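You operate a simulated robot arm through the tools that you are given. There is no shell and no other tool.

The job below is to be done with a simulated robot arm. You get a single attempt, and the scene is never put back.

Task
Pack the silver parts tin with 2 nuts and 2 washers and put its lid on.
Fine: from the hopper, the nuts first, then the washers, dial set for each; teal slide back out; nothing else in it, nothing spilt. Where these are worked on the way, their far stop is far enough and under half their travel is too little: teal slide.
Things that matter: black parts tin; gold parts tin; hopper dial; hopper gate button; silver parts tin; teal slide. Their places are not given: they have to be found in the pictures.

Only the result counts: the job must be done as asked and must still hold three seconds after the hand-in. Knocking over, shifting, dropping, spilling or breaking anything else fails it. A push-on lid holds only when it is set on centred and level and pressed home; a screw cap is set on level and turned clockwise until tight.

Robot
A 6-joint arm with a two-finger parallel gripper, fixed in place. Base frame: the origin is at the foot of the arm, x ahead of it, y to its left, z up; the work surface is at about z = 0. Lengths are in m, angles in degrees, forces in N, time in s.
With the tool pointing down near the work surface it reaches from about 0.12 to 0.5 m from the base axis. Its first joint turns from -72.0 to 72.0 degrees. Payload 0.65 kg.
Tool frame: the origin (TCP) lies between the finger pads and is the grasp point; the fingertips stand 0.025 m ahead of it; z points along the fingers, y is the line along which they close. Largest opening 0.076 m; finger width 0.018, thickness 0.01; the body of the gripper, 0.036 by 0.078 m, starts 0.045 m behind the TCP.
Orientation is told as [roll, pitch, yaw] about the base's x, y, z axes, in that order, counted from this pose: with the fingers straight down and closing along the base's y, the tool's x points along the base's -x, its y along +y and its z along -z.

Tools
- The arm moves only by the tool apply_moves. Its argument "moves" is text: rows parted by semicolons, each of 7 numbers parted by spaces: the shift along the tool's x, y, z in m, then the turn, a rotation vector about the tool's x, y, z in degrees, then the gripper command, from -1 (fully open) to 1 (shut), values between in proportion. In form: dx dy dz wx wy wz hand; .... A call has 1 to 20 rows; each row shifts and turns the commanded pose from where the row before left it, along the tool's axes as they then stand. Each row takes 0.2 s and may step no farther than 0.05 m and 8.6 degrees from the row before; otherwise, or with a gripper value out of range, the whole call is refused. Where a pose cannot be reached the arm comes as near as it can. A force on the tool above 40 N (or 10 N above the force at the start of the call, whichever is more), or a blocked arm, ends the call early, and 0.2 s more pass. The fingers move at their own pace (about 0.108 m/s each) and stop on an object; they squeeze with about 22 N. The grip force told is the motor's: it shows also when the fingers shut on nothing. Time passes only in rows, and 0.2 s behind the last, so rows that do not move let the fingers close. The reply holds the time, the measured pose of the TCP, the force on the tool along the base axes, the opening and the grip force, in the units named above and with some noise, with the torque about the TCP (base axes, N m) and any sound that the robot's microphone picked up.
- Cameras (640 x 400 px; columns grow to the right, rows downward): "scene" is fixed at [0.0631, 0.2744, 0.4259]; the picture's right is [-0.71, -0.70, 0.00], its down [-0.28, 0.28, -0.92] and it looks along [0.65, -0.65, -0.40] (base axes); focal length 248 px, centre (320, 200). "wrist" rides on the gripper at [0.058, 0.011, -0.081] in the tool frame; the picture's right is [-0.18, 0.98, 0.00], its down [-0.75, -0.14, -0.64] and it looks along [-0.63, -0.12, 0.77] (tool axes); focal length 243 px, centre (320, 200).
- get_image(camera): a new picture of that camera. No time passes.
- locate(camera, pixels): there is no depth. For up to 12 entries [column, row, z] of the newest picture of that camera ("zoom" is the newest enlarged one), the place [x, y] in the base frame at which the ray of that pixel passes the height z, good to about 0.002 m. No time passes.
- inspect(camera, box): a new picture of the part [left, top, right, bottom] of that camera's present view, enlarged. No time passes.
- hand_in(): hands the job in; it is judged then, once.

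Open the gripper and draw the arm clear of the work before you hand the job in, unless the task says otherwise.

The tools are called after "Call:" as a command line: name --argument value ..., lists and objects as JSON in quotes. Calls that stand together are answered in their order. apply_moves: Moves the arm, as the interface text tells. Its arguments: {"type":"object","properties":{"moves":{"type":"string"}},"required":["moves"]} The other tools are called the same way: get_image (camera) takes a picture; locate (camera, pixels) gives the place at which the rays of pixels pass given heights; inspect (camera, box) takes an enlarged picture of a part of a camera's view; hand_in () hands the job in.

At the start:

```text
time: 0.0
position: [0.2634, -0.0397, 0.3592]
tool_rot: [0.0, 0.0, 0.1]
wrist_force: [-1.1, -0.7, 0.2]
wrist_torque: [0.01, 0.04, 0.02]
grip_width: 0.076
finger_force: 0.1
```

scene: 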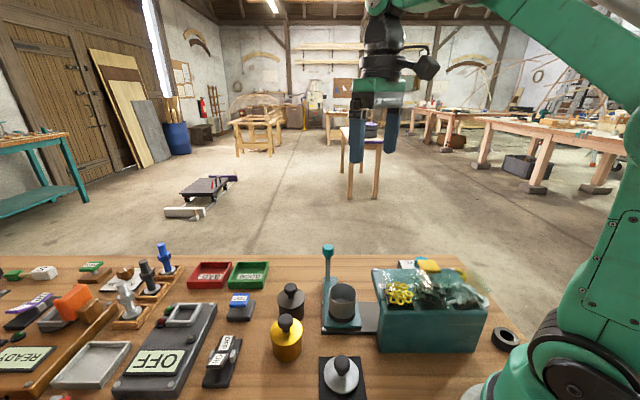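
wrist: 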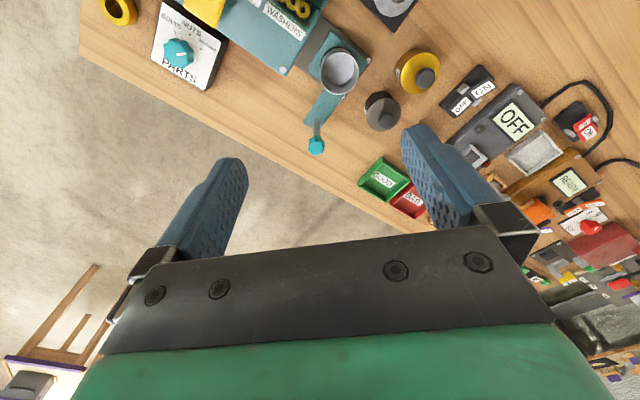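

The scene shows a hopper near (430,310), a tin on a slide at (342,300) and knobbed tins at (290,300), (287,338) and (342,375). I'll enlarge these areas.

Call:
inspect --camera "scene" --box '[260, 230, 540, 400]'

Call:
inspect --camera "wrist" --box '[80, 0, 460, 220]'

Call:
inspect --camera "scene" --box '[0, 230, 280, 400]'

```text
2.29 times, centred on (400, 315) of scene
```

zoom: 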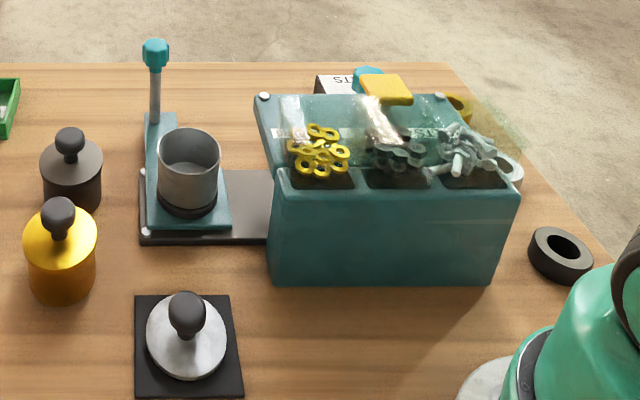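

```text
1.68 times, centred on (270, 110) of wrist
```

zoom: 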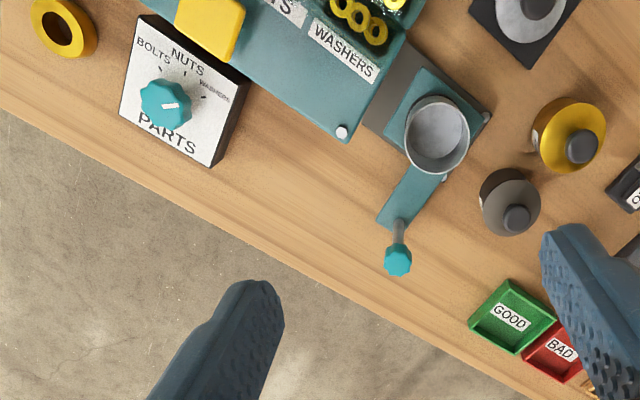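

```text
2.29 times, centred on (140, 315) of scene
```

zoom: 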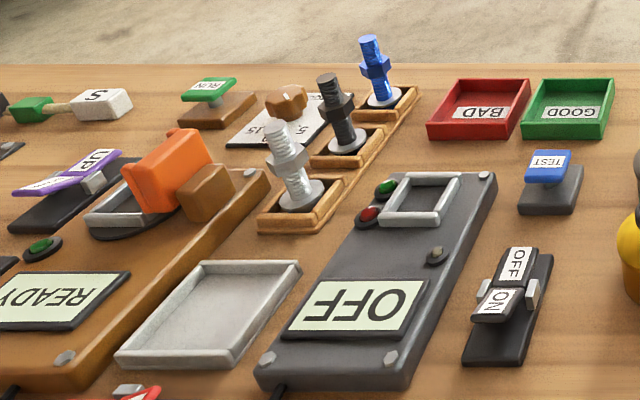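

The wrist view shows the dial at (178,53), the tin rim at (340,71) and the slide knob at (316,146). I'll cross these with the scene view at a few heights to get positions.

Call:
locate --camera "scene" --pixels '[[342, 295, 0.04], [342, 295, 0.06], [342, 295, 0.08], [328, 250, 0.06], [328, 250, 0.08], [328, 250, 0.1], [341, 362, 0.02], [341, 362, 0.04], [429, 266, 0.1], [429, 266, 0.12], [429, 266, 0.14], [429, 266, 0.08]]'

Call:
locate --camera "wrist" --pixels '[[340, 71, 0.04], [340, 71, 0.06], [340, 71, 0.08], [316, 146, 0.06], [316, 146, 0.08], [316, 146, 0.1], [178, 53, 0.02], [178, 53, 0.04], [205, 8, 0.1], [205, 8, 0.12], [205, 8, 0.14], [205, 8, 0.08]]'

```text
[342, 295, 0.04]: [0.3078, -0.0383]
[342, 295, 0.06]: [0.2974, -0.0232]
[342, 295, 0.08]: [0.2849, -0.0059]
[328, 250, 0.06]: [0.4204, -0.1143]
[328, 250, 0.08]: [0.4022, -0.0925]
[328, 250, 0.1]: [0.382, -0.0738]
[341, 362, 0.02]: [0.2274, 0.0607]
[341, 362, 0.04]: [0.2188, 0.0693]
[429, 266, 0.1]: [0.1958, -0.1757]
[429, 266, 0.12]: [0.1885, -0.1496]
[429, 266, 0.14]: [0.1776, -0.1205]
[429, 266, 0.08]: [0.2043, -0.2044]
```

```text
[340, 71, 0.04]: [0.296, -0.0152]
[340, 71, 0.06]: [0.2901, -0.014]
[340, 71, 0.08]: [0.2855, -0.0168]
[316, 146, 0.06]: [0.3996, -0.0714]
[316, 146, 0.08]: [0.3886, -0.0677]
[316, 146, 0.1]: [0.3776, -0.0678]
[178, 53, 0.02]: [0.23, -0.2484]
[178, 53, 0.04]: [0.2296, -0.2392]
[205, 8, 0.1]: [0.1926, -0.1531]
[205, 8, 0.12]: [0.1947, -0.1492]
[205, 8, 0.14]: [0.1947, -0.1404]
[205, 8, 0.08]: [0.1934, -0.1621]
```

Estimates: tin rim about (0.29,-0.016,0.066), slide knob about (0.377,-0.068,0.10), button about (0.19,-0.15,0.12), dial about (0.23,-0.245). I'll pull the arm back toward the base so the wrist camera can see the hopper and dial better.

Call:
apply_moves --moves "0.0225 -0.0275 0 0 0 0 -1;0.0225 -0.0275 0 0 0 0 -1;0.0225 -0.0275 0 0 0 0 -1;0.0225 -0.0275 0 0 0 0 -1;0 0 0 0 0 0 -1"

Call:
get_image --camera "wrist"

Call:
get_image --camera "scene"

```text
time: 1.2
position: [0.1749, -0.1508, 0.3581]
tool_rot: [-0.1, 0.1, 0.0]
wrist_force: [-0.3, -0.2, 0.0]
wrist_torque: [-0.03, 0.01, 0.0]
grip_width: 0.076
finger_force: 0.1
```

```text
taken
```

wrist: 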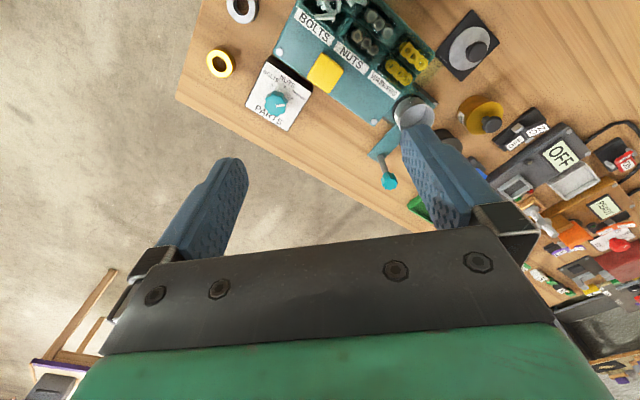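

```text
taken
```

scene: 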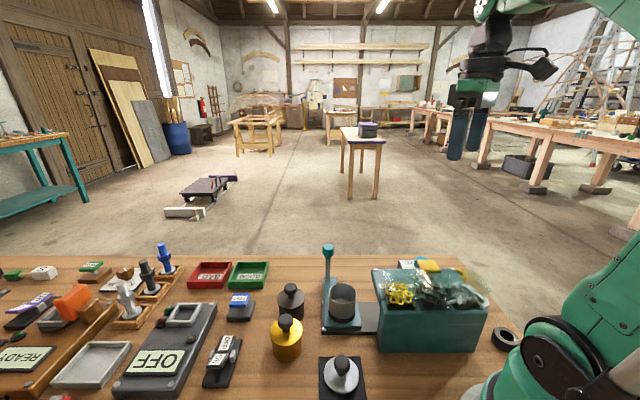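

The hopper is now in view, with the dial at (277,103), the button at (325,73) and the bins labelled BOLTS, NUTS and WASHERS. I'll zoom in on those.

Call:
inspect --camera "wrist" --box '[230, 40, 350, 140]'

Call:
inspect --camera "wrist" --box '[260, 0, 510, 200]'

Call:
inspect --camera "scene" --box '[310, 235, 510, 360]'

Call:
locate --camera "wrist" --pixels '[[277, 103, 0.02], [277, 103, 0.04], [325, 73, 0.08], [325, 73, 0.1], [325, 73, 0.12], [390, 181, 0.1], [390, 181, 0.12], [278, 50, 0.1], [375, 122, 0.1], [468, 44, 0.02], [478, 50, 0.05]]'

```text
4.00 times, centred on (290, 90) of wrist
```

zoom: 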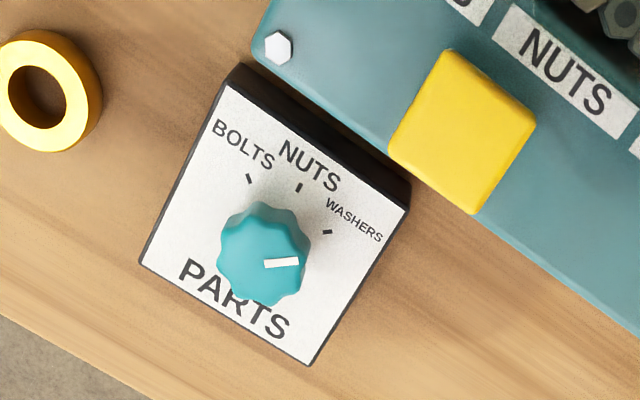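

```text
2.00 times, centred on (385, 100) of wrist
```

zoom: 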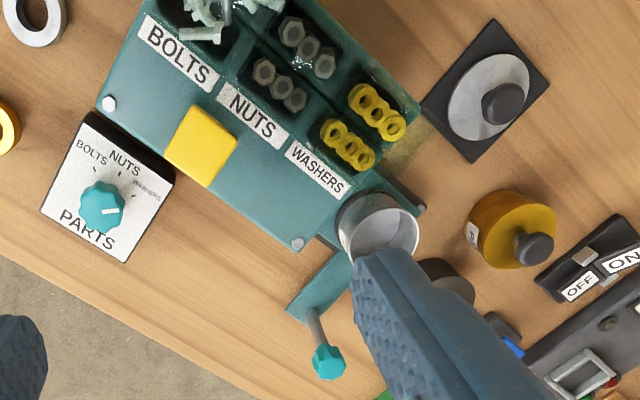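

```text
3.20 times, centred on (410, 298) of scene
```

zoom: 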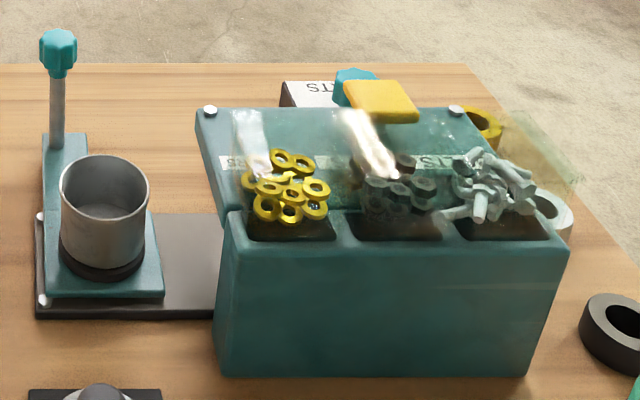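

```text
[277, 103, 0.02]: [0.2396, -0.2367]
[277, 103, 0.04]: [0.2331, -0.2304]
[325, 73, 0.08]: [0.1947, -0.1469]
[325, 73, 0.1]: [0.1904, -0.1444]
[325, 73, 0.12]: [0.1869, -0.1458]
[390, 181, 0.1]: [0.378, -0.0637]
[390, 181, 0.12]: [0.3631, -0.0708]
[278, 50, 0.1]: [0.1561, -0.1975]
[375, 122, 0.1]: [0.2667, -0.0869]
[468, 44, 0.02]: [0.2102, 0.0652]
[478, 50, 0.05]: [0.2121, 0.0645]
```

The dial's white mark points at about 5° in the picture and the WASHERS tick is at about 9°, so it is set to WASHERS now. NUTS is about 47° counterclockwise from that. I'll locate the dial in both views and then lower the arm for a closer look.

Call:
get_image --camera "wrist"

Call:
locate --camera "scene" --pixels '[[420, 260, 0.02], [420, 260, 0.03], [420, 260, 0.04], [420, 260, 0.05], [375.3, 269.5, 0.08], [375.3, 269.5, 0.1], [452.5, 269.5, 0.08], [452.5, 269.5, 0.1], [391, 352, 0.0], [475, 352, 0.0], [322, 333, 0.01], [322.5, 302, 0.01]]'

Call:
locate --camera "wrist" --pixels '[[277, 105, 0.03], [277, 105, 0.04], [277, 105, 0.05], [278.5, 51, 0.08], [278.5, 51, 0.1], [374, 122, 0.08], [374, 122, 0.1], [280, 101, 0.02], [280, 101, 0.01], [325, 73, 0.11]]'

```text
taken
```

wrist: 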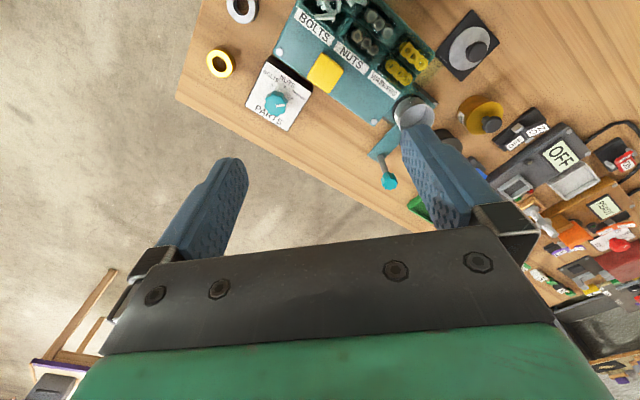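

```text
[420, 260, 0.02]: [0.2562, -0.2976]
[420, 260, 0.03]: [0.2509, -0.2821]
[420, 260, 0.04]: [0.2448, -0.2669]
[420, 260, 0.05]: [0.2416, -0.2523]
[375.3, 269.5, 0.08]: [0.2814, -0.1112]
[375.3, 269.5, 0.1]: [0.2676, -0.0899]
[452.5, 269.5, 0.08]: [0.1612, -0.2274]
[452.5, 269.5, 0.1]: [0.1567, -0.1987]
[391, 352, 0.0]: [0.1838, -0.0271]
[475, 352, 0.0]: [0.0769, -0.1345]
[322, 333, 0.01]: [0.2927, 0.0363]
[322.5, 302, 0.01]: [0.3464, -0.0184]
```

```text
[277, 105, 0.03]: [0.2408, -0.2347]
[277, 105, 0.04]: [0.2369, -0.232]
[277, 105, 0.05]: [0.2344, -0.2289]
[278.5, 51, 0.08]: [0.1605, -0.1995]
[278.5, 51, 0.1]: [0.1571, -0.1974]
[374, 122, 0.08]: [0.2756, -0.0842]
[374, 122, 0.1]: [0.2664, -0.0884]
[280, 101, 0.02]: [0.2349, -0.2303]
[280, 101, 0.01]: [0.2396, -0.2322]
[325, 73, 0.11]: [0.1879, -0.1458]
```

Both views agree on the hopper's front corners, (0.157,-0.198,0.10) and (0.267,-0.089,0.10), so the hopper lies at 45°. The dial knob is near (0.235,-0.231). I'll hover above it and yaw -45 so the fingers close parallel to the hopper front.

Call:
apply_moves --moves "-0.015 -0.02 0.03 0 0 0 -1;-0.015 -0.02 0.03 0 0 0 -1;-0.015 -0.02 0.03 0 0 0 -1;-0.015 -0.02 0.03 0 0 0 -1;0 0 0 0 0 7.5 -1;0 0 0 0 0 7.5 -1;0 0 0 0 0 7.5 -1;0 0 0 0 0 7.5 -1;0 0 0 0 0 7.5 -1;0 0 0 0 0 7.5 -1;0 0 0 0 0 0 -1"

Call:
get_image --camera "wrist"

Call:
get_image --camera "scene"

```text
time: 3.6
position: [0.2353, -0.2287, 0.2391]
tool_rot: [0.0, 0.0, -45.0]
wrist_force: [0.0, 0.5, 0.3]
wrist_torque: [-0.02, 0.03, 0.0]
grip_width: 0.076
finger_force: 0.1
```

```text
taken
```

wrist: 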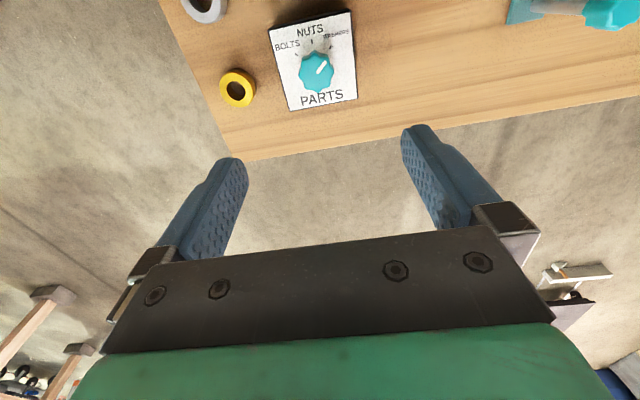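

```text
taken
```

scene: 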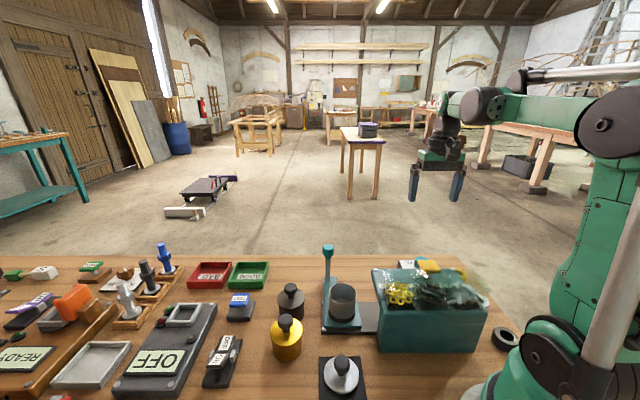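

The dial knob shows at (316,71), almost straight below the TCP. I'll zoom in to read the pointer and fix its place.

Call:
inspect --camera "wrist" --box '[260, 0, 372, 70]'

Call:
inspect --camera "wrist" --box '[260, 35, 372, 115]'

Call:
locate --camera "wrist" --pixels '[[317, 72, 0.02], [317, 72, 0.03], [317, 72, 0.04], [317, 72, 0.05], [287, 110, 0.0], [357, 98, 0.0], [235, 87, 0.01]]'

```text
5.71 times, centred on (316, 35) of wrist
```

zoom: 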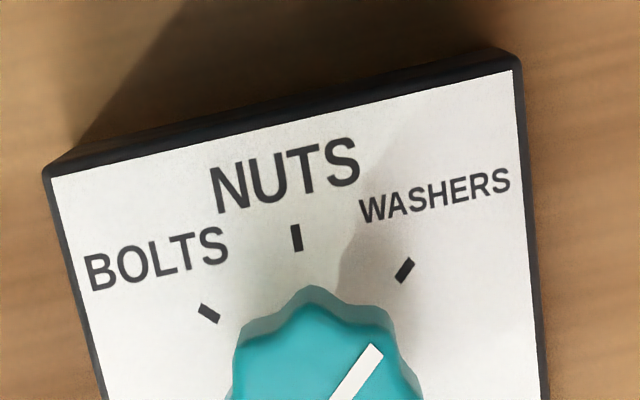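

```text
5.00 times, centred on (316, 75) of wrist
```

zoom: 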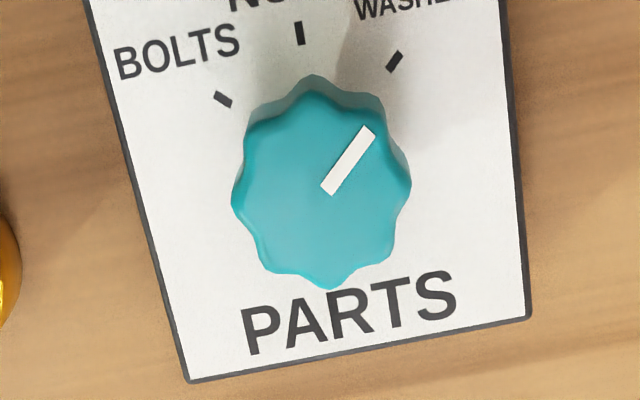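

```text
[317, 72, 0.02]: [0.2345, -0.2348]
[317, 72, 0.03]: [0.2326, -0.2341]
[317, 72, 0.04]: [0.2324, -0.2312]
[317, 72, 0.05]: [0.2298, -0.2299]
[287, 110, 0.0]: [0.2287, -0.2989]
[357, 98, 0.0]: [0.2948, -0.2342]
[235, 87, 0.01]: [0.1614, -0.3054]
```

The bar clearly points at the WASHERS tick. I'll locate the ticks, the bar ends and the knob's left and right edges to measure the angles and the knob size.

Call:
locate --camera "wrist" --pixels '[[296.6, 55, 0.012], [312, 41.6, 0.012], [330.8, 47.4, 0.012], [317.6, 73, 0.035], [326, 61, 0.035], [298.5, 74, 0.035], [334, 72, 0.035], [315, 53, 0.035], [317, 93, 0.035]]'

```text
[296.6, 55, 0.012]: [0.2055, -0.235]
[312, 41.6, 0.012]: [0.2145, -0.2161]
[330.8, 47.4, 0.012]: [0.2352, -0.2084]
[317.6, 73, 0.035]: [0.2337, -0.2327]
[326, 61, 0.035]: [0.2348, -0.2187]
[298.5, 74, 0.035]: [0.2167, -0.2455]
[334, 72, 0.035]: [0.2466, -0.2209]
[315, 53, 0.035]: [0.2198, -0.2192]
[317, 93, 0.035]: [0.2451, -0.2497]
```

The ticks are 45° apart around roughly (0.2335,-0.235), and the bar points to base 90°, which is WASHERS. NUTS is at 135°. I'll shift to the knob centre and descend part of the way with the fingers open.

Call:
apply_moves --moves "-0.003 -0.0057 0.03 0 0 0 -1;0 0 0.035 0 0 0 -1;0 0 0.035 0 0 0 -1;0 0 0.035 0 0 0 -1;0 0 0.03 0 0 0 -1;0 0 0 0 0 0 -1"

Call:
get_image --camera "wrist"

Call:
inspect --camera "scene" --box '[340, 200, 540, 325]'

```text
time: 5.0
position: [0.2332, -0.2359, 0.0735]
tool_rot: [0.0, 0.0, -45.0]
wrist_force: [0.5, -0.7, 0.7]
wrist_torque: [0.0, -0.02, -0.02]
grip_width: 0.076
finger_force: 0.0
```

```text
taken
```

wrist: 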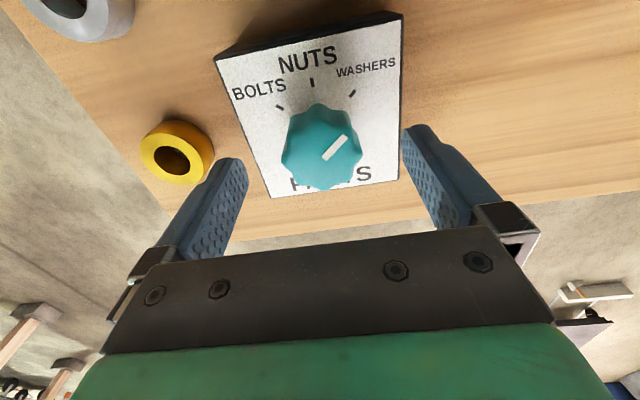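

```text
3.20 times, centred on (440, 262) of scene
```

zoom: 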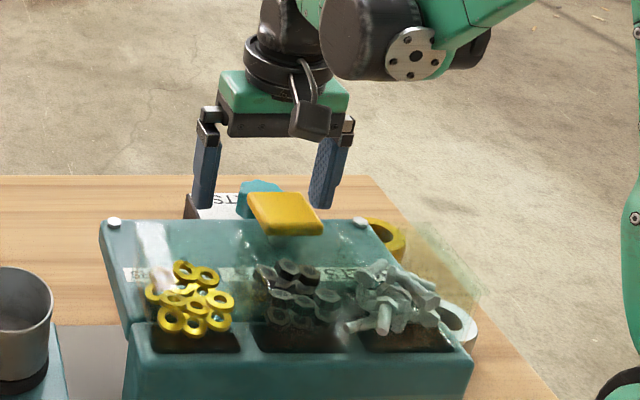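

The knob top shows at (323,152) and looks about 0.05 high. I'll check its edges at that height against the current picture.

Call:
inspect --camera "wrist" --box '[260, 80, 388, 200]'

Call:
locate --camera "wrist" --pixels '[[281, 155, 0.05], [362, 148, 0.05], [281, 155, 0.04], [362, 148, 0.04], [322, 187, 0.05], [320, 120, 0.05], [279, 107, 0.02], [312, 82, 0.02], [352, 93, 0.02]]'

```text
3.33 times, centred on (324, 140) of wrist
```

zoom: 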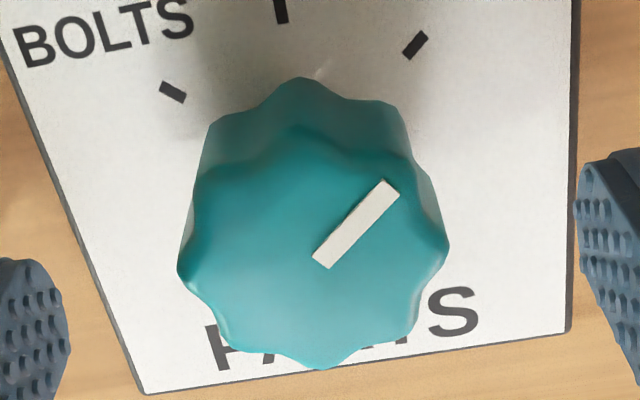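

```text
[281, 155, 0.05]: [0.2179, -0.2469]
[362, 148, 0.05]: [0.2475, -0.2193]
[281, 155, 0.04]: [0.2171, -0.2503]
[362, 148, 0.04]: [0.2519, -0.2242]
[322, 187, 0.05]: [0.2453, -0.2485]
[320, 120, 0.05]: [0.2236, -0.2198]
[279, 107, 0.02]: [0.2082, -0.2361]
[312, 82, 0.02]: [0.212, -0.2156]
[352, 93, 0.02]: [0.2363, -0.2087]
```

The knob centre is near (0.234,-0.234) with its top at about 0.048. I'll nudge 2 mm along tool y, go down to TCP z≈0.05 and close gently.

Call:
apply_moves --moves "0 0.002 0.012 0 0 0 -1;0 0 0.012 0 0 0 -1;0 0 0 0 0 0 -1;0 0 0 0 0 0 1;0 0 0 0 0 0 1;0 0 0 0 0 0 1"

Call:
get_image --camera "wrist"

```text
time: 5.5
position: [0.2342, -0.2329, 0.0587]
tool_rot: [0.0, 0.2, -45.0]
wrist_force: [-0.2, 1.6, 38.1]
wrist_torque: [-0.11, -0.07, 0.03]
grip_width: 0.0759
finger_force: 0.1
stopped in row 2: the force on the tool passed its limit at 170 N (the readings are from after the stop); the commanded pose is now the measured one
```

```text
taken
```

wrist: 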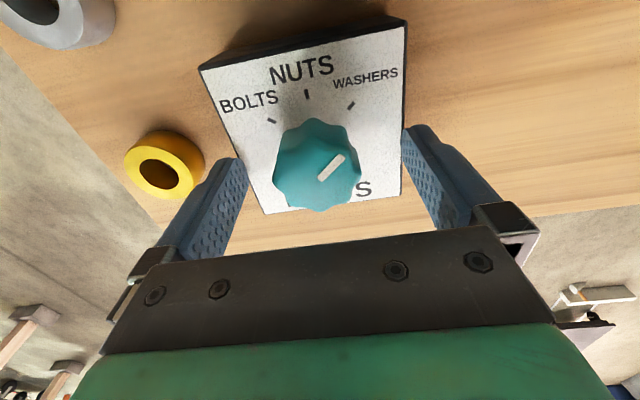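

Contact stopped the descent at TCP 0.0587, so the dial box top is near z≈0.033, higher than I thought. I'll back off 4 mm and re-locate with that height.

Call:
apply_moves --moves "0 0 -0.004 0 0 0 -1;0 0 0 0 0 0 -1"

Call:
get_image --camera "wrist"

Call:
inspect --camera "wrist" --box '[230, 80, 422, 200]'

Call:
inspect --camera "scene" --box '[380, 220, 500, 295]'

```text
time: 6.1
position: [0.2337, -0.232, 0.0631]
tool_rot: [0.0, 0.1, -45.1]
wrist_force: [0.0, 0.7, -0.5]
wrist_torque: [0.01, 0.04, -0.04]
grip_width: 0.0759
finger_force: 0.1
```

```text
taken
```

wrist: 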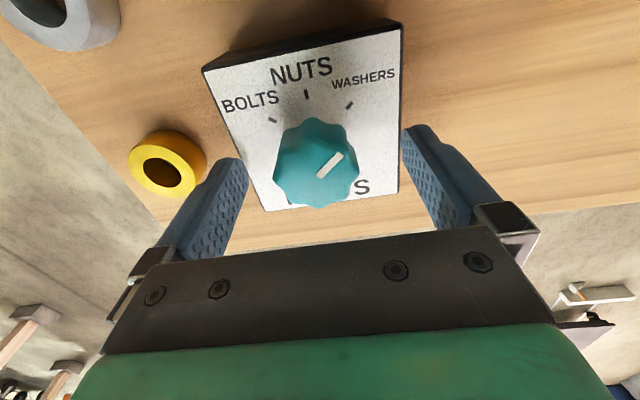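

```text
3.33 times, centred on (326, 140) of wrist
```

zoom: 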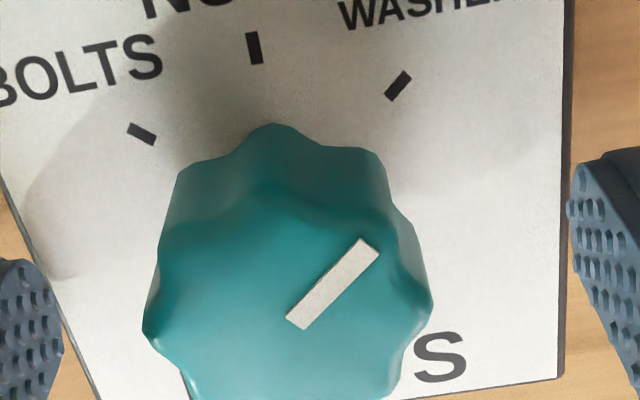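

```text
5.33 times, centred on (440, 258) of scene
```

zoom: 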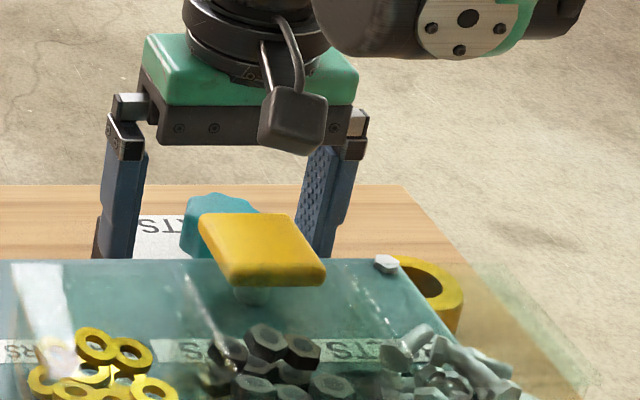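

The knob centre is at u≈0 with its top near 0.048, and the box top is at about 0.034. I'll drop 2 mm, shift 1 mm, close on the knob and watch the force.

Call:
apply_moves --moves "-0.001 -0.001 0.002 0 0 0 -1;0 0 0 0 0 0 0.3;0 0 0 0 0 0 1;0 0 0 0 0 0 1"

Call:
get_image --camera "wrist"

```text
time: 7.1
position: [0.2344, -0.2342, 0.0603]
tool_rot: [0.1, 0.2, -45.1]
wrist_force: [11.2, 11.1, -2.3]
wrist_torque: [0.04, -0.12, -0.1]
grip_width: 0.0321
finger_force: 45.0
```

```text
taken
```

wrist: 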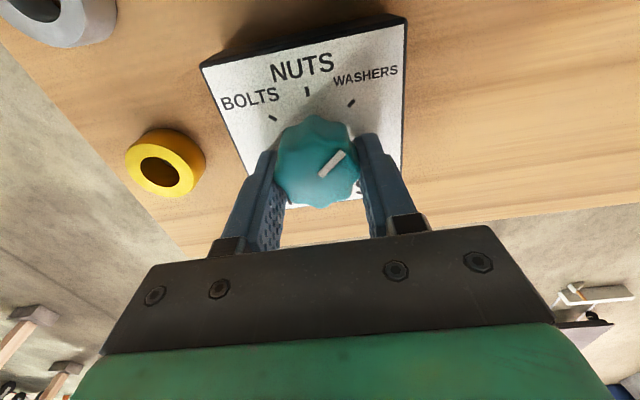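

The grip closed at 0.032 with about 16 N of side push along +u. I'll ease 1.2 mm that way and then turn the knob counterclockwise 45° to NUTS.

Call:
apply_moves --moves "0 0.0012 0 0 0 0 1;0 0 0 0 0 -7.5 1;0 0 0 0 0 -7.5 1;0 0 0 0 0 -7.5 1;0 0 0 0 0 -7.5 1;0 0 0 0 0 -7.5 1;0 0 0 0 0 -7.5 1;0 0 0 0 0 0 1"

Call:
get_image --camera "wrist"

```text
time: 8.2
position: [0.2351, -0.2331, 0.0626]
tool_rot: [0.5, 0.2, -20.8]
wrist_force: [1.4, 1.2, -4.8]
wrist_torque: [-0.16, 0.09, 0.0]
grip_width: 0.0325
finger_force: 45.4
stopped in row 5: the force on the tool passed its limit at 42 N (the readings are from after the stop); the commanded pose is now the measured one
```

```text
taken
```

wrist: 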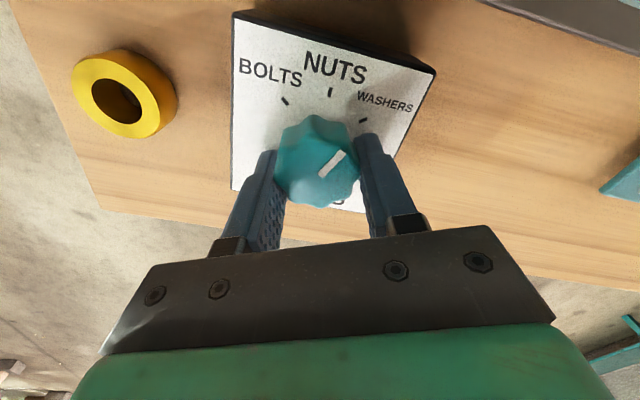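

The knob turned about 24° with the gripper before the force stop. I'll continue with smaller turns for the remaining ~21°.

Call:
apply_moves --moves "0 0 0 0 0 -3 1;0 0 0 0 0 -3 1;0 0 0 0 0 -3 1;0 0 0 0 0 -3 1;0 0 0 0 0 -3 1;0 0 0 0 0 -3 1;0 0 0 0 0 -3 1;0 0 0 0 0 0 1"

Call:
get_image --camera "wrist"

Call:
inspect --camera "wrist" --box '[230, 40, 422, 220]'

```text
time: 9.5
position: [0.2362, -0.2298, 0.061]
tool_rot: [0.9, 0.1, -5.3]
wrist_force: [-0.8, 1.3, -0.9]
wrist_torque: [-0.26, -0.1, -0.03]
grip_width: 0.0324
finger_force: 45.4
stopped in row 6: the force on the tool passed its limit at 41 N (the readings are from after the stop); the commanded pose is now the measured one
```

```text
taken
```

wrist: 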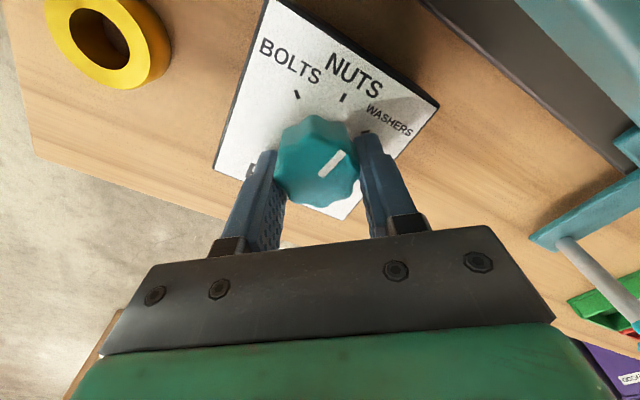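

```text
2.22 times, centred on (326, 130) of wrist
```

zoom: 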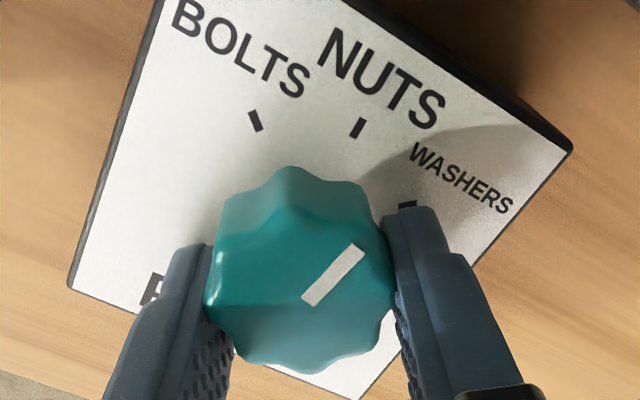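

The knob has turned about 40° in total. I'll open, rise and check where the pointer is, and whether the box has stayed in place.

Call:
apply_moves --moves "0 0 0 0 0 0 -1;0 0 0 0 0 0 -1;0 0 -0.04 0 0 0 -1;0 0 -0.04 0 0 0 -1;0 0 -0.04 0 0 0 -1;0 0 -0.04 0 0 0 -1;0 0 0 0 0 0 -1"

Call:
get_image --camera "wrist"

Call:
inspect --camera "wrist" --box '[250, 0, 410, 100]'

Call:
get_image --camera "scene"

```text
time: 11.1
position: [0.2357, -0.2326, 0.2217]
tool_rot: [0.9, 0.1, -5.4]
wrist_force: [-0.9, 0.0, -0.6]
wrist_torque: [0.03, 0.0, 0.0]
grip_width: 0.0759
finger_force: 0.1
```

```text
taken
```

wrist: 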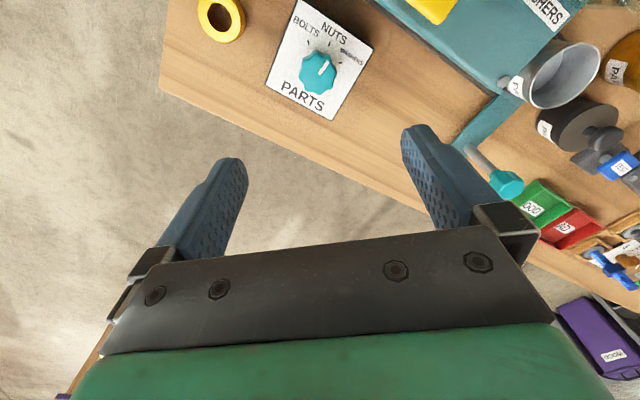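

```text
4.00 times, centred on (330, 50) of wrist
```

zoom: 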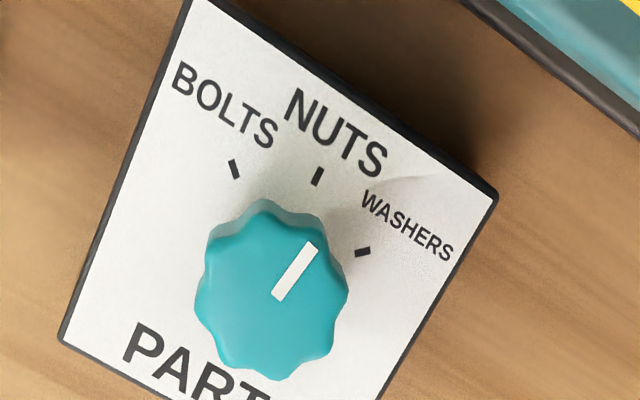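

```text
taken
```

scene: 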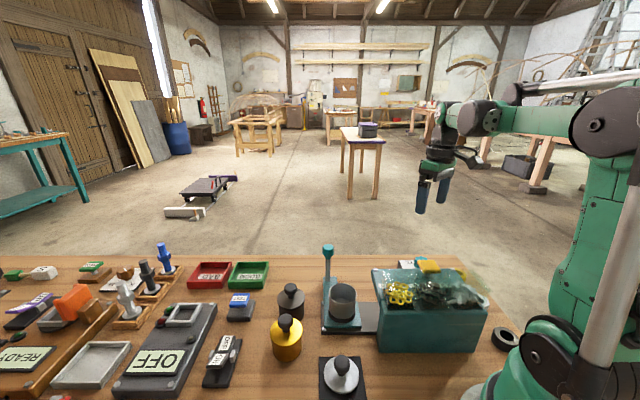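

The pointer now aims at about NUTS, with the bar at 55° against the tick at 59° in the picture. I'll measure it in base coordinates and check that the box corners haven't moved.

Call:
locate --camera "wrist" --pixels '[[319.25, 74.25, 0.048], [328, 61.5, 0.048], [308.5, 42.25, 0.033], [329.25, 44.25, 0.033], [340.75, 63, 0.033], [299, 73, 0.048], [337, 73, 0.048], [318, 92, 0.048]]'

Call:
inspect --camera "scene" --box '[310, 235, 510, 360]'

```text
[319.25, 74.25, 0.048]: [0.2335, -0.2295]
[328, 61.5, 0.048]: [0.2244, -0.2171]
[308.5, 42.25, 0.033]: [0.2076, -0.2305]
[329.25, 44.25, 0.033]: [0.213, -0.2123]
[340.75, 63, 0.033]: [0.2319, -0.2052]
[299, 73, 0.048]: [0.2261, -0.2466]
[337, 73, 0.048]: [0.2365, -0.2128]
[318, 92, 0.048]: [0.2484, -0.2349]
```

```text
3.20 times, centred on (410, 298) of scene
```

zoom: 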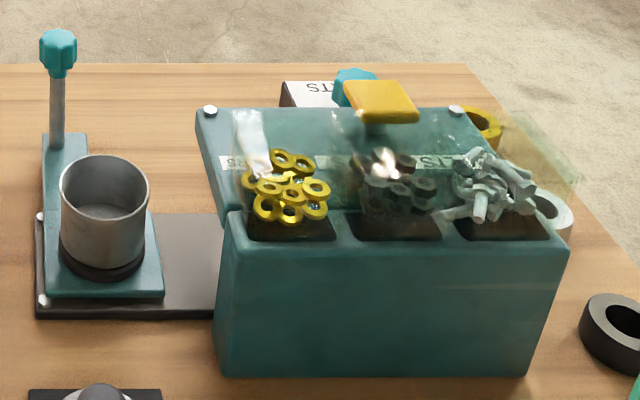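

I need a finer reading of the pointer against the NUTS tick, so I'll zoom in tightly.

Call:
inspect --camera "wrist" --box '[288, 30, 352, 100]'

Call:
inspect --camera "wrist" --box '[300, 35, 348, 65]'

```text
5.71 times, centred on (320, 65) of wrist
```

zoom: 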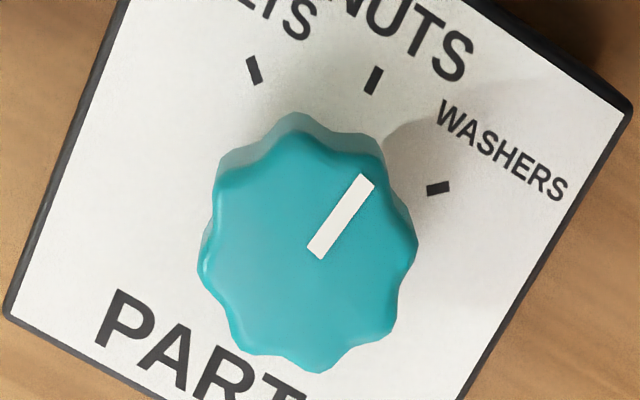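

```text
13.33 times, centred on (324, 50) of wrist
```

zoom: 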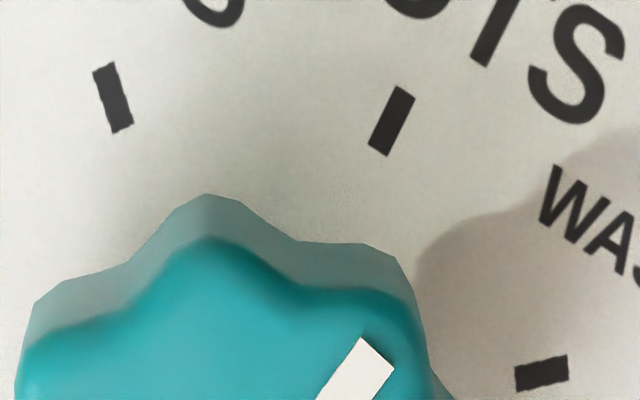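

The measured bar angle is about 127° against 135° for NUTS, so it is roughly 8° short. I'll level the 0.9° roll, re-centre on about (0.2315,-0.230), regrip and turn the rest.

Call:
apply_moves --moves "0 0 0 0.9 0 0 -1;0.0044 0.0022 0.03 0 0 0 -1;0 0 0.04 0 0 0 -1;0 0 0.04 0 0 0 -1;0 0 0.035 0 0 0 -1;0 0 0 0 0 0 -1"

Call:
get_image --camera "wrist"

```text
time: 12.5
position: [0.2314, -0.2319, 0.075]
tool_rot: [0.1, 0.1, -5.5]
wrist_force: [-0.1, 0.2, -0.2]
wrist_torque: [0.06, 0.0, -0.02]
grip_width: 0.0759
finger_force: 0.0
```

```text
taken
```

wrist: 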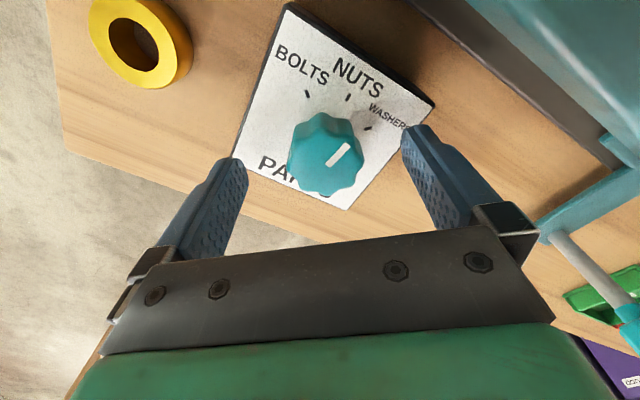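

The knob at (327,157) is about 3 mm toward tool +y and 2 mm toward −x. I'll correct for that, descend to 0.062 and close.

Call:
apply_moves --moves "-0.002 0.0028 0 0 0 0 -1;0 0 0.007 0 0 0 -1;0 0 0.006 0 0 0 -1;0 0 0 0 0 0 0.3;0 0 0 0 0 0 1;0 0 0 0 0 0 1"

Call:
get_image --camera "wrist"

```text
time: 13.9
position: [0.2348, -0.2312, 0.0635]
tool_rot: [-0.3, 0.0, -5.4]
wrist_force: [2.2, -23.5, -13.5]
wrist_torque: [-0.15, 0.02, 0.09]
grip_width: 0.0323
finger_force: 44.8
```

```text
taken
```

wrist: 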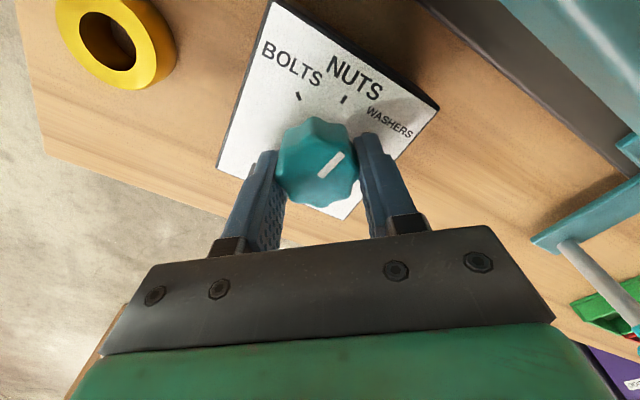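

The side force of -23 N in y says the command is too far +y. I'll ease back 2 mm and then turn in 2° steps.

Call:
apply_moves --moves "0 -0.002 0.001 0 0 0 1;0 0 0 0 0 -2 1;0 0 0 0 0 -2 1;0 0 0 0 0 -2 1;0 0 0 0 0 -2 1;0 0 0 0 0 -1.5 1;0 0 0 0 0 0 1"

Call:
get_image --camera "wrist"

```text
time: 14.4
position: [0.2353, -0.2305, 0.0626]
tool_rot: [0.1, 0.0, -5.1]
wrist_force: [-1.9, 0.1, 8.9]
wrist_torque: [-0.06, -0.31, -0.03]
grip_width: 0.0322
finger_force: 44.6
stopped in row 2: the force on the tool passed its limit at 43 N (the readings are from after the stop); the commanded pose is now the measured one
```

```text
taken
```

wrist: 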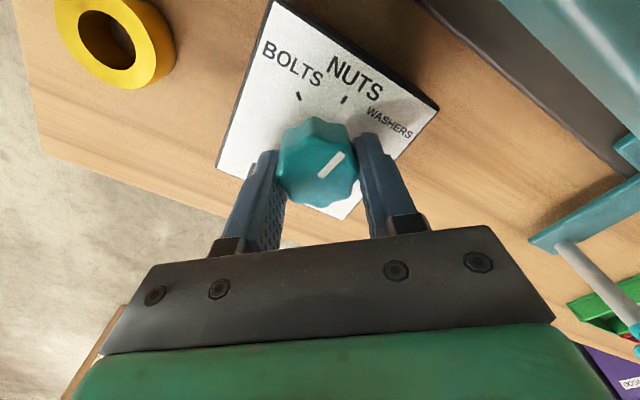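

The force is relaxed now at about 9 N, after a brief spike stopped the call. I'll continue the turn in 1.5° steps.

Call:
apply_moves --moves "0 0 0 0 0 0 1;0 0 0 0 0 -1.5 1;0 0 0 0 0 -1.5 1;0 0 0 0 0 -1.5 1;0 0 0 0 0 -1.5 1;0 0 0 0 0 -1.5 1;0 0 0 0 0 -1.5 1;0 0 0 0 0 0 1"

```text
time: 15.6
position: [0.2348, -0.229, 0.0624]
tool_rot: [0.2, -0.1, 1.1]
wrist_force: [-2.2, 1.8, 8.9]
wrist_torque: [-0.06, -0.42, 0.03]
grip_width: 0.0323
finger_force: 45.5
stopped in row 6: the force on the tool passed its limit at 42 N (the readings are from after the stop); the commanded pose is now the measured one
```

Yaw is now +1.1, another 6.2°. I'll release, lift and read the pointer.

Call:
apply_moves --moves "0 0 0 0 0 0 -1;0 0 0 0 0 0 -1;0 0 -0.03 0 0 0 -1;0 0 -0.04 0 0 0 -1;0 0 -0.04 0 0 0 -1;0 0 -0.04 0 0 0 -1;0 0 0 0 0 0 -1"

Call:
get_image --camera "wrist"

Call:
inspect --camera "wrist" --box '[288, 30, 352, 100]'

```text
time: 17.2
position: [0.2353, -0.2311, 0.2149]
tool_rot: [0.2, 0.0, 1.1]
wrist_force: [-0.2, 0.0, -0.1]
wrist_torque: [-0.03, -0.04, -0.02]
grip_width: 0.076
finger_force: 0.0
```

```text
taken
```

wrist: 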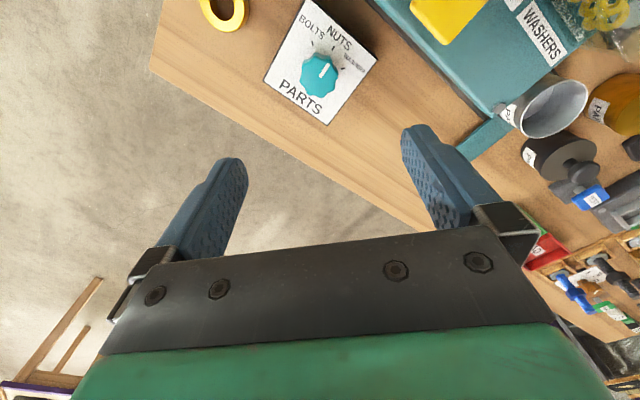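

```text
5.71 times, centred on (320, 65) of wrist
```

zoom: 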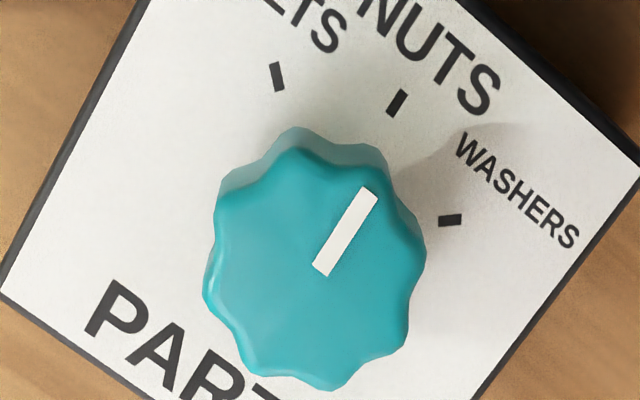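

The bar is at about 59° and the NUTS tick at about 61°, so the dial is on NUTS. Next I'll go above the slide's handle knob, near (0.377,-0.068), with yaw -45 so the fingers close along the slide direction.

Call:
apply_moves --moves "-0.0286 0.0321 -0.008 0 0 0 -1;-0.0286 0.0321 -0.008 0 0 0 -1;-0.0286 0.0321 -0.008 0 0 0 -1;-0.0286 0.0321 -0.008 0 0 0 -1;-0.0286 0.0321 0 0 0 0 -1;0 0 0 0 0 7.68 -1;0 0 0 0 0 7.68 -1;0 0 0 0 0 7.68 -1;0 0 0 0 0 7.68 -1;0 0 0 0 0 7.68 -1;0 0 0 0 0 7.68 -1;0 0 0 0 0 0 -1"

Call:
get_image --camera "wrist"

Call:
get_image --camera "scene"

```text
time: 19.8
position: [0.3743, -0.0676, 0.2463]
tool_rot: [0.1, 0.1, -45.0]
wrist_force: [0.1, -0.2, 0.1]
wrist_torque: [-0.02, 0.03, -0.02]
grip_width: 0.0761
finger_force: 0.0
```

```text
taken
```

wrist: 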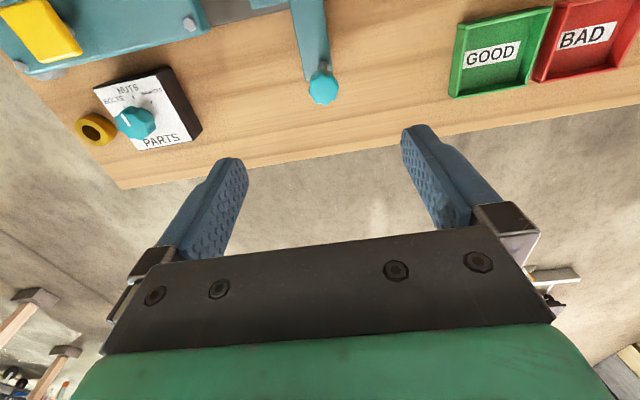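

```text
taken
```

scene: 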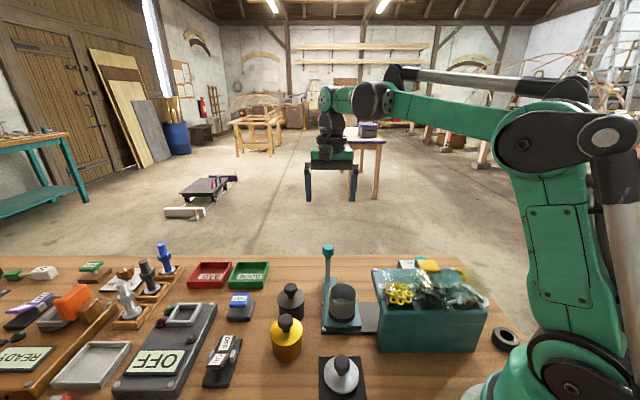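

The handle knob is at (323,87) in the wrist view and (328,250) in the scene view. I'll triangulate it.

Call:
locate --camera "wrist" --pixels '[[323, 87, 0.09], [323, 87, 0.1], [323, 87, 0.11], [323, 87, 0.12]]'

Call:
locate --camera "scene" --pixels '[[328, 246, 0.1], [328, 246, 0.11], [328, 250, 0.1], [328, 250, 0.11], [328, 285, 0.04], [328, 285, 0.03]]'

Call:
inspect --camera "wrist" --box '[270, 0, 380, 120]'

```text
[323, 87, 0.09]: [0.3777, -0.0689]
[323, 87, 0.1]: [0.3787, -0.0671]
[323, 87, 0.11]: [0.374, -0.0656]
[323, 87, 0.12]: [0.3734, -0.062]
```

```text
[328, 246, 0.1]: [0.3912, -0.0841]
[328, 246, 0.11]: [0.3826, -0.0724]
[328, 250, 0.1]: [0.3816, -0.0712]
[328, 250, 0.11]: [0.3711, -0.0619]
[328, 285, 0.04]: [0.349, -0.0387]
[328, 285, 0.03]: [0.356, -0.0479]
```

```text
3.33 times, centred on (325, 60) of wrist
```

zoom: 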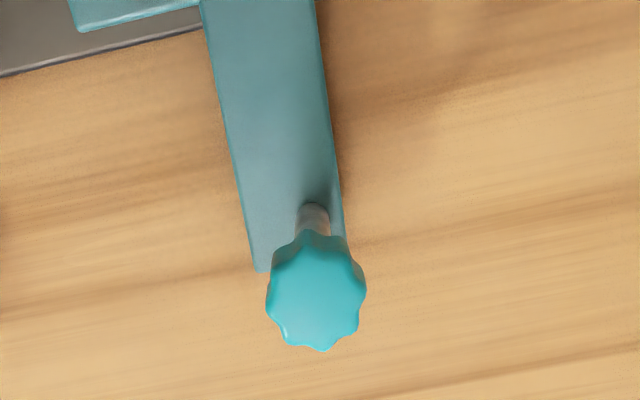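

The knob centre is about (0.376,-0.067,0.105) and about 26 mm wide. I'll descend to TCP z≈0.103 and close on it.

Call:
apply_moves --moves "-0.001 0.002 0.03 0 0 0 -1;0 0 0.035 0 0 0 -1;0 0 0.035 0 0 0 -1;0 0 0.03 0 0 0 -1;0 0 0.013 0 0 0 -1;0 0 0 0 0 0 -1;0 0 0 0 0 0 0.4;0 0 0 0 0 0 0.4"

Call:
get_image --camera "wrist"

```text
time: 21.6
position: [0.3772, -0.0642, 0.103]
tool_rot: [0.0, 0.0, -45.1]
wrist_force: [-2.5, -3.5, -3.0]
wrist_torque: [0.03, 0.05, 0.02]
grip_width: 0.0262
finger_force: 2.3
```

```text
taken
```

wrist: 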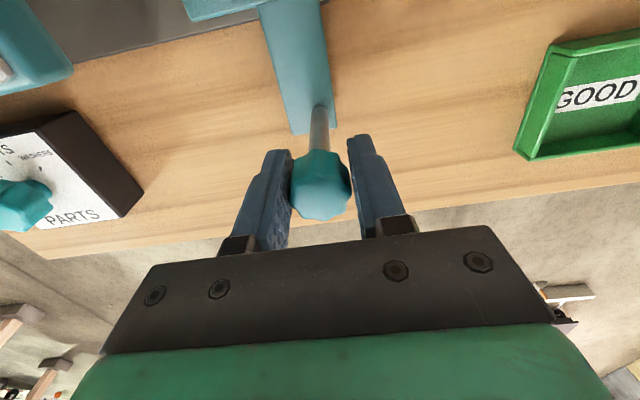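

The fingers are around the knob with an opening of 0.026. I'll close firmly and drag the slide inward, along tool -y, in modest steps.

Call:
apply_moves --moves "0 0 0 0 0 0 1;0 0 0 0 0 0 1;0 -0.012 0 0 0 0 1;0 -0.012 0 0 0 0 1;0 -0.012 0 0 0 0 1;0 -0.012 0 0 0 0 1;0 -0.012 0 0 0 0 1;0 0 0 0 0 0 1"

Call:
get_image --camera "scene"

```text
time: 23.4
position: [0.3351, -0.1074, 0.1029]
tool_rot: [0.1, 0.3, -45.0]
wrist_force: [-9.3, 9.6, 33.1]
wrist_torque: [0.16, 0.21, 0.01]
grip_width: 0.0246
finger_force: 40.3
```

```text
taken
```

scene: 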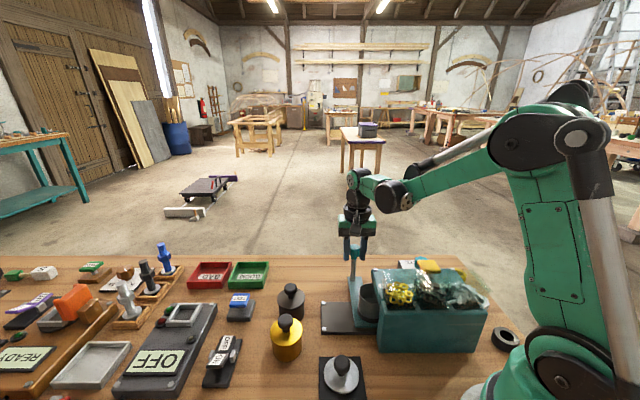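

The slide is moving, 60 mm so far, with the tin going under the hopper. The upward force of 33 N means I'm pressing down slightly, so I'll lift 2 mm and continue.

Call:
apply_moves --moves "0 0 -0.002 0 0 0 1;0 0 0 0 0 0 1"

```text
time: 24.0
position: [0.3353, -0.1072, 0.1038]
tool_rot: [0.1, 0.2, -45.0]
wrist_force: [-11.5, 11.3, -32.7]
wrist_torque: [0.17, 0.26, -0.03]
grip_width: 0.0244
finger_force: 40.8
```

Stiffness is about 33 N/mm, so I'll split the difference with 1 mm down and a 0.5 mm shift along tool +x, then continue pushing in.

Call:
apply_moves --moves "0.0006 0 0.001 0 0 0 1;0 -0.01 0 0 0 0 1;0 -0.01 0 0 0 0 1;0 -0.01 0 0 0 0 1;0 0 0 0 0 0 1"

```text
time: 25.2
position: [0.3133, -0.1294, 0.1039]
tool_rot: [0.0, -0.1, -45.0]
wrist_force: [9.9, -11.6, 18.6]
wrist_torque: [0.4, 0.35, -0.05]
grip_width: 0.0246
finger_force: 40.4
```

Moved 91 mm in total and no end stop yet. I'll trim the side forces and keep going.

Call:
apply_moves --moves "-0.0004 -0.008 -0.0005 0 0 0 1;0 -0.008 0 0 0 0 1;0 -0.008 0 0 0 0 1;0 -0.008 0 0 0 0 1;0 0 0 0 0 0 1"

Call:
get_image --camera "scene"

```text
time: 26.2
position: [0.2949, -0.1462, 0.1035]
tool_rot: [0.8, -0.2, -44.7]
wrist_force: [3.2, 0.3, -2.6]
wrist_torque: [0.29, 0.22, 0.01]
grip_width: 0.0244
finger_force: 40.0
stopped in row 4: the force on the tool passed its limit at 47 N (the readings are from after the stop); the commanded pose is now the measured one
```

```text
taken
```

scene: 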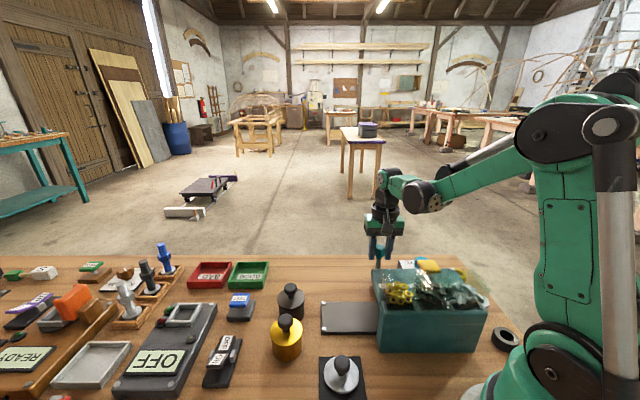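

It stopped at 47 N after about 116 mm, which is probably the far stop. I'll confirm with small extra pushes.

Call:
apply_moves --moves "0 -0.002 0 0 0 0 1;0 -0.002 0 0 0 0 1;0 0 0 0 0 0 1"

```text
time: 26.8
position: [0.2958, -0.1481, 0.1024]
tool_rot: [1.2, -0.2, -44.4]
wrist_force: [5.3, 2.8, -2.6]
wrist_torque: [0.05, 0.13, -0.06]
grip_width: 0.0242
finger_force: 40.4
stopped in row 2: the force on the tool passed its limit at 45 N (the readings are from after the stop); the commanded pose is now the measured one
```

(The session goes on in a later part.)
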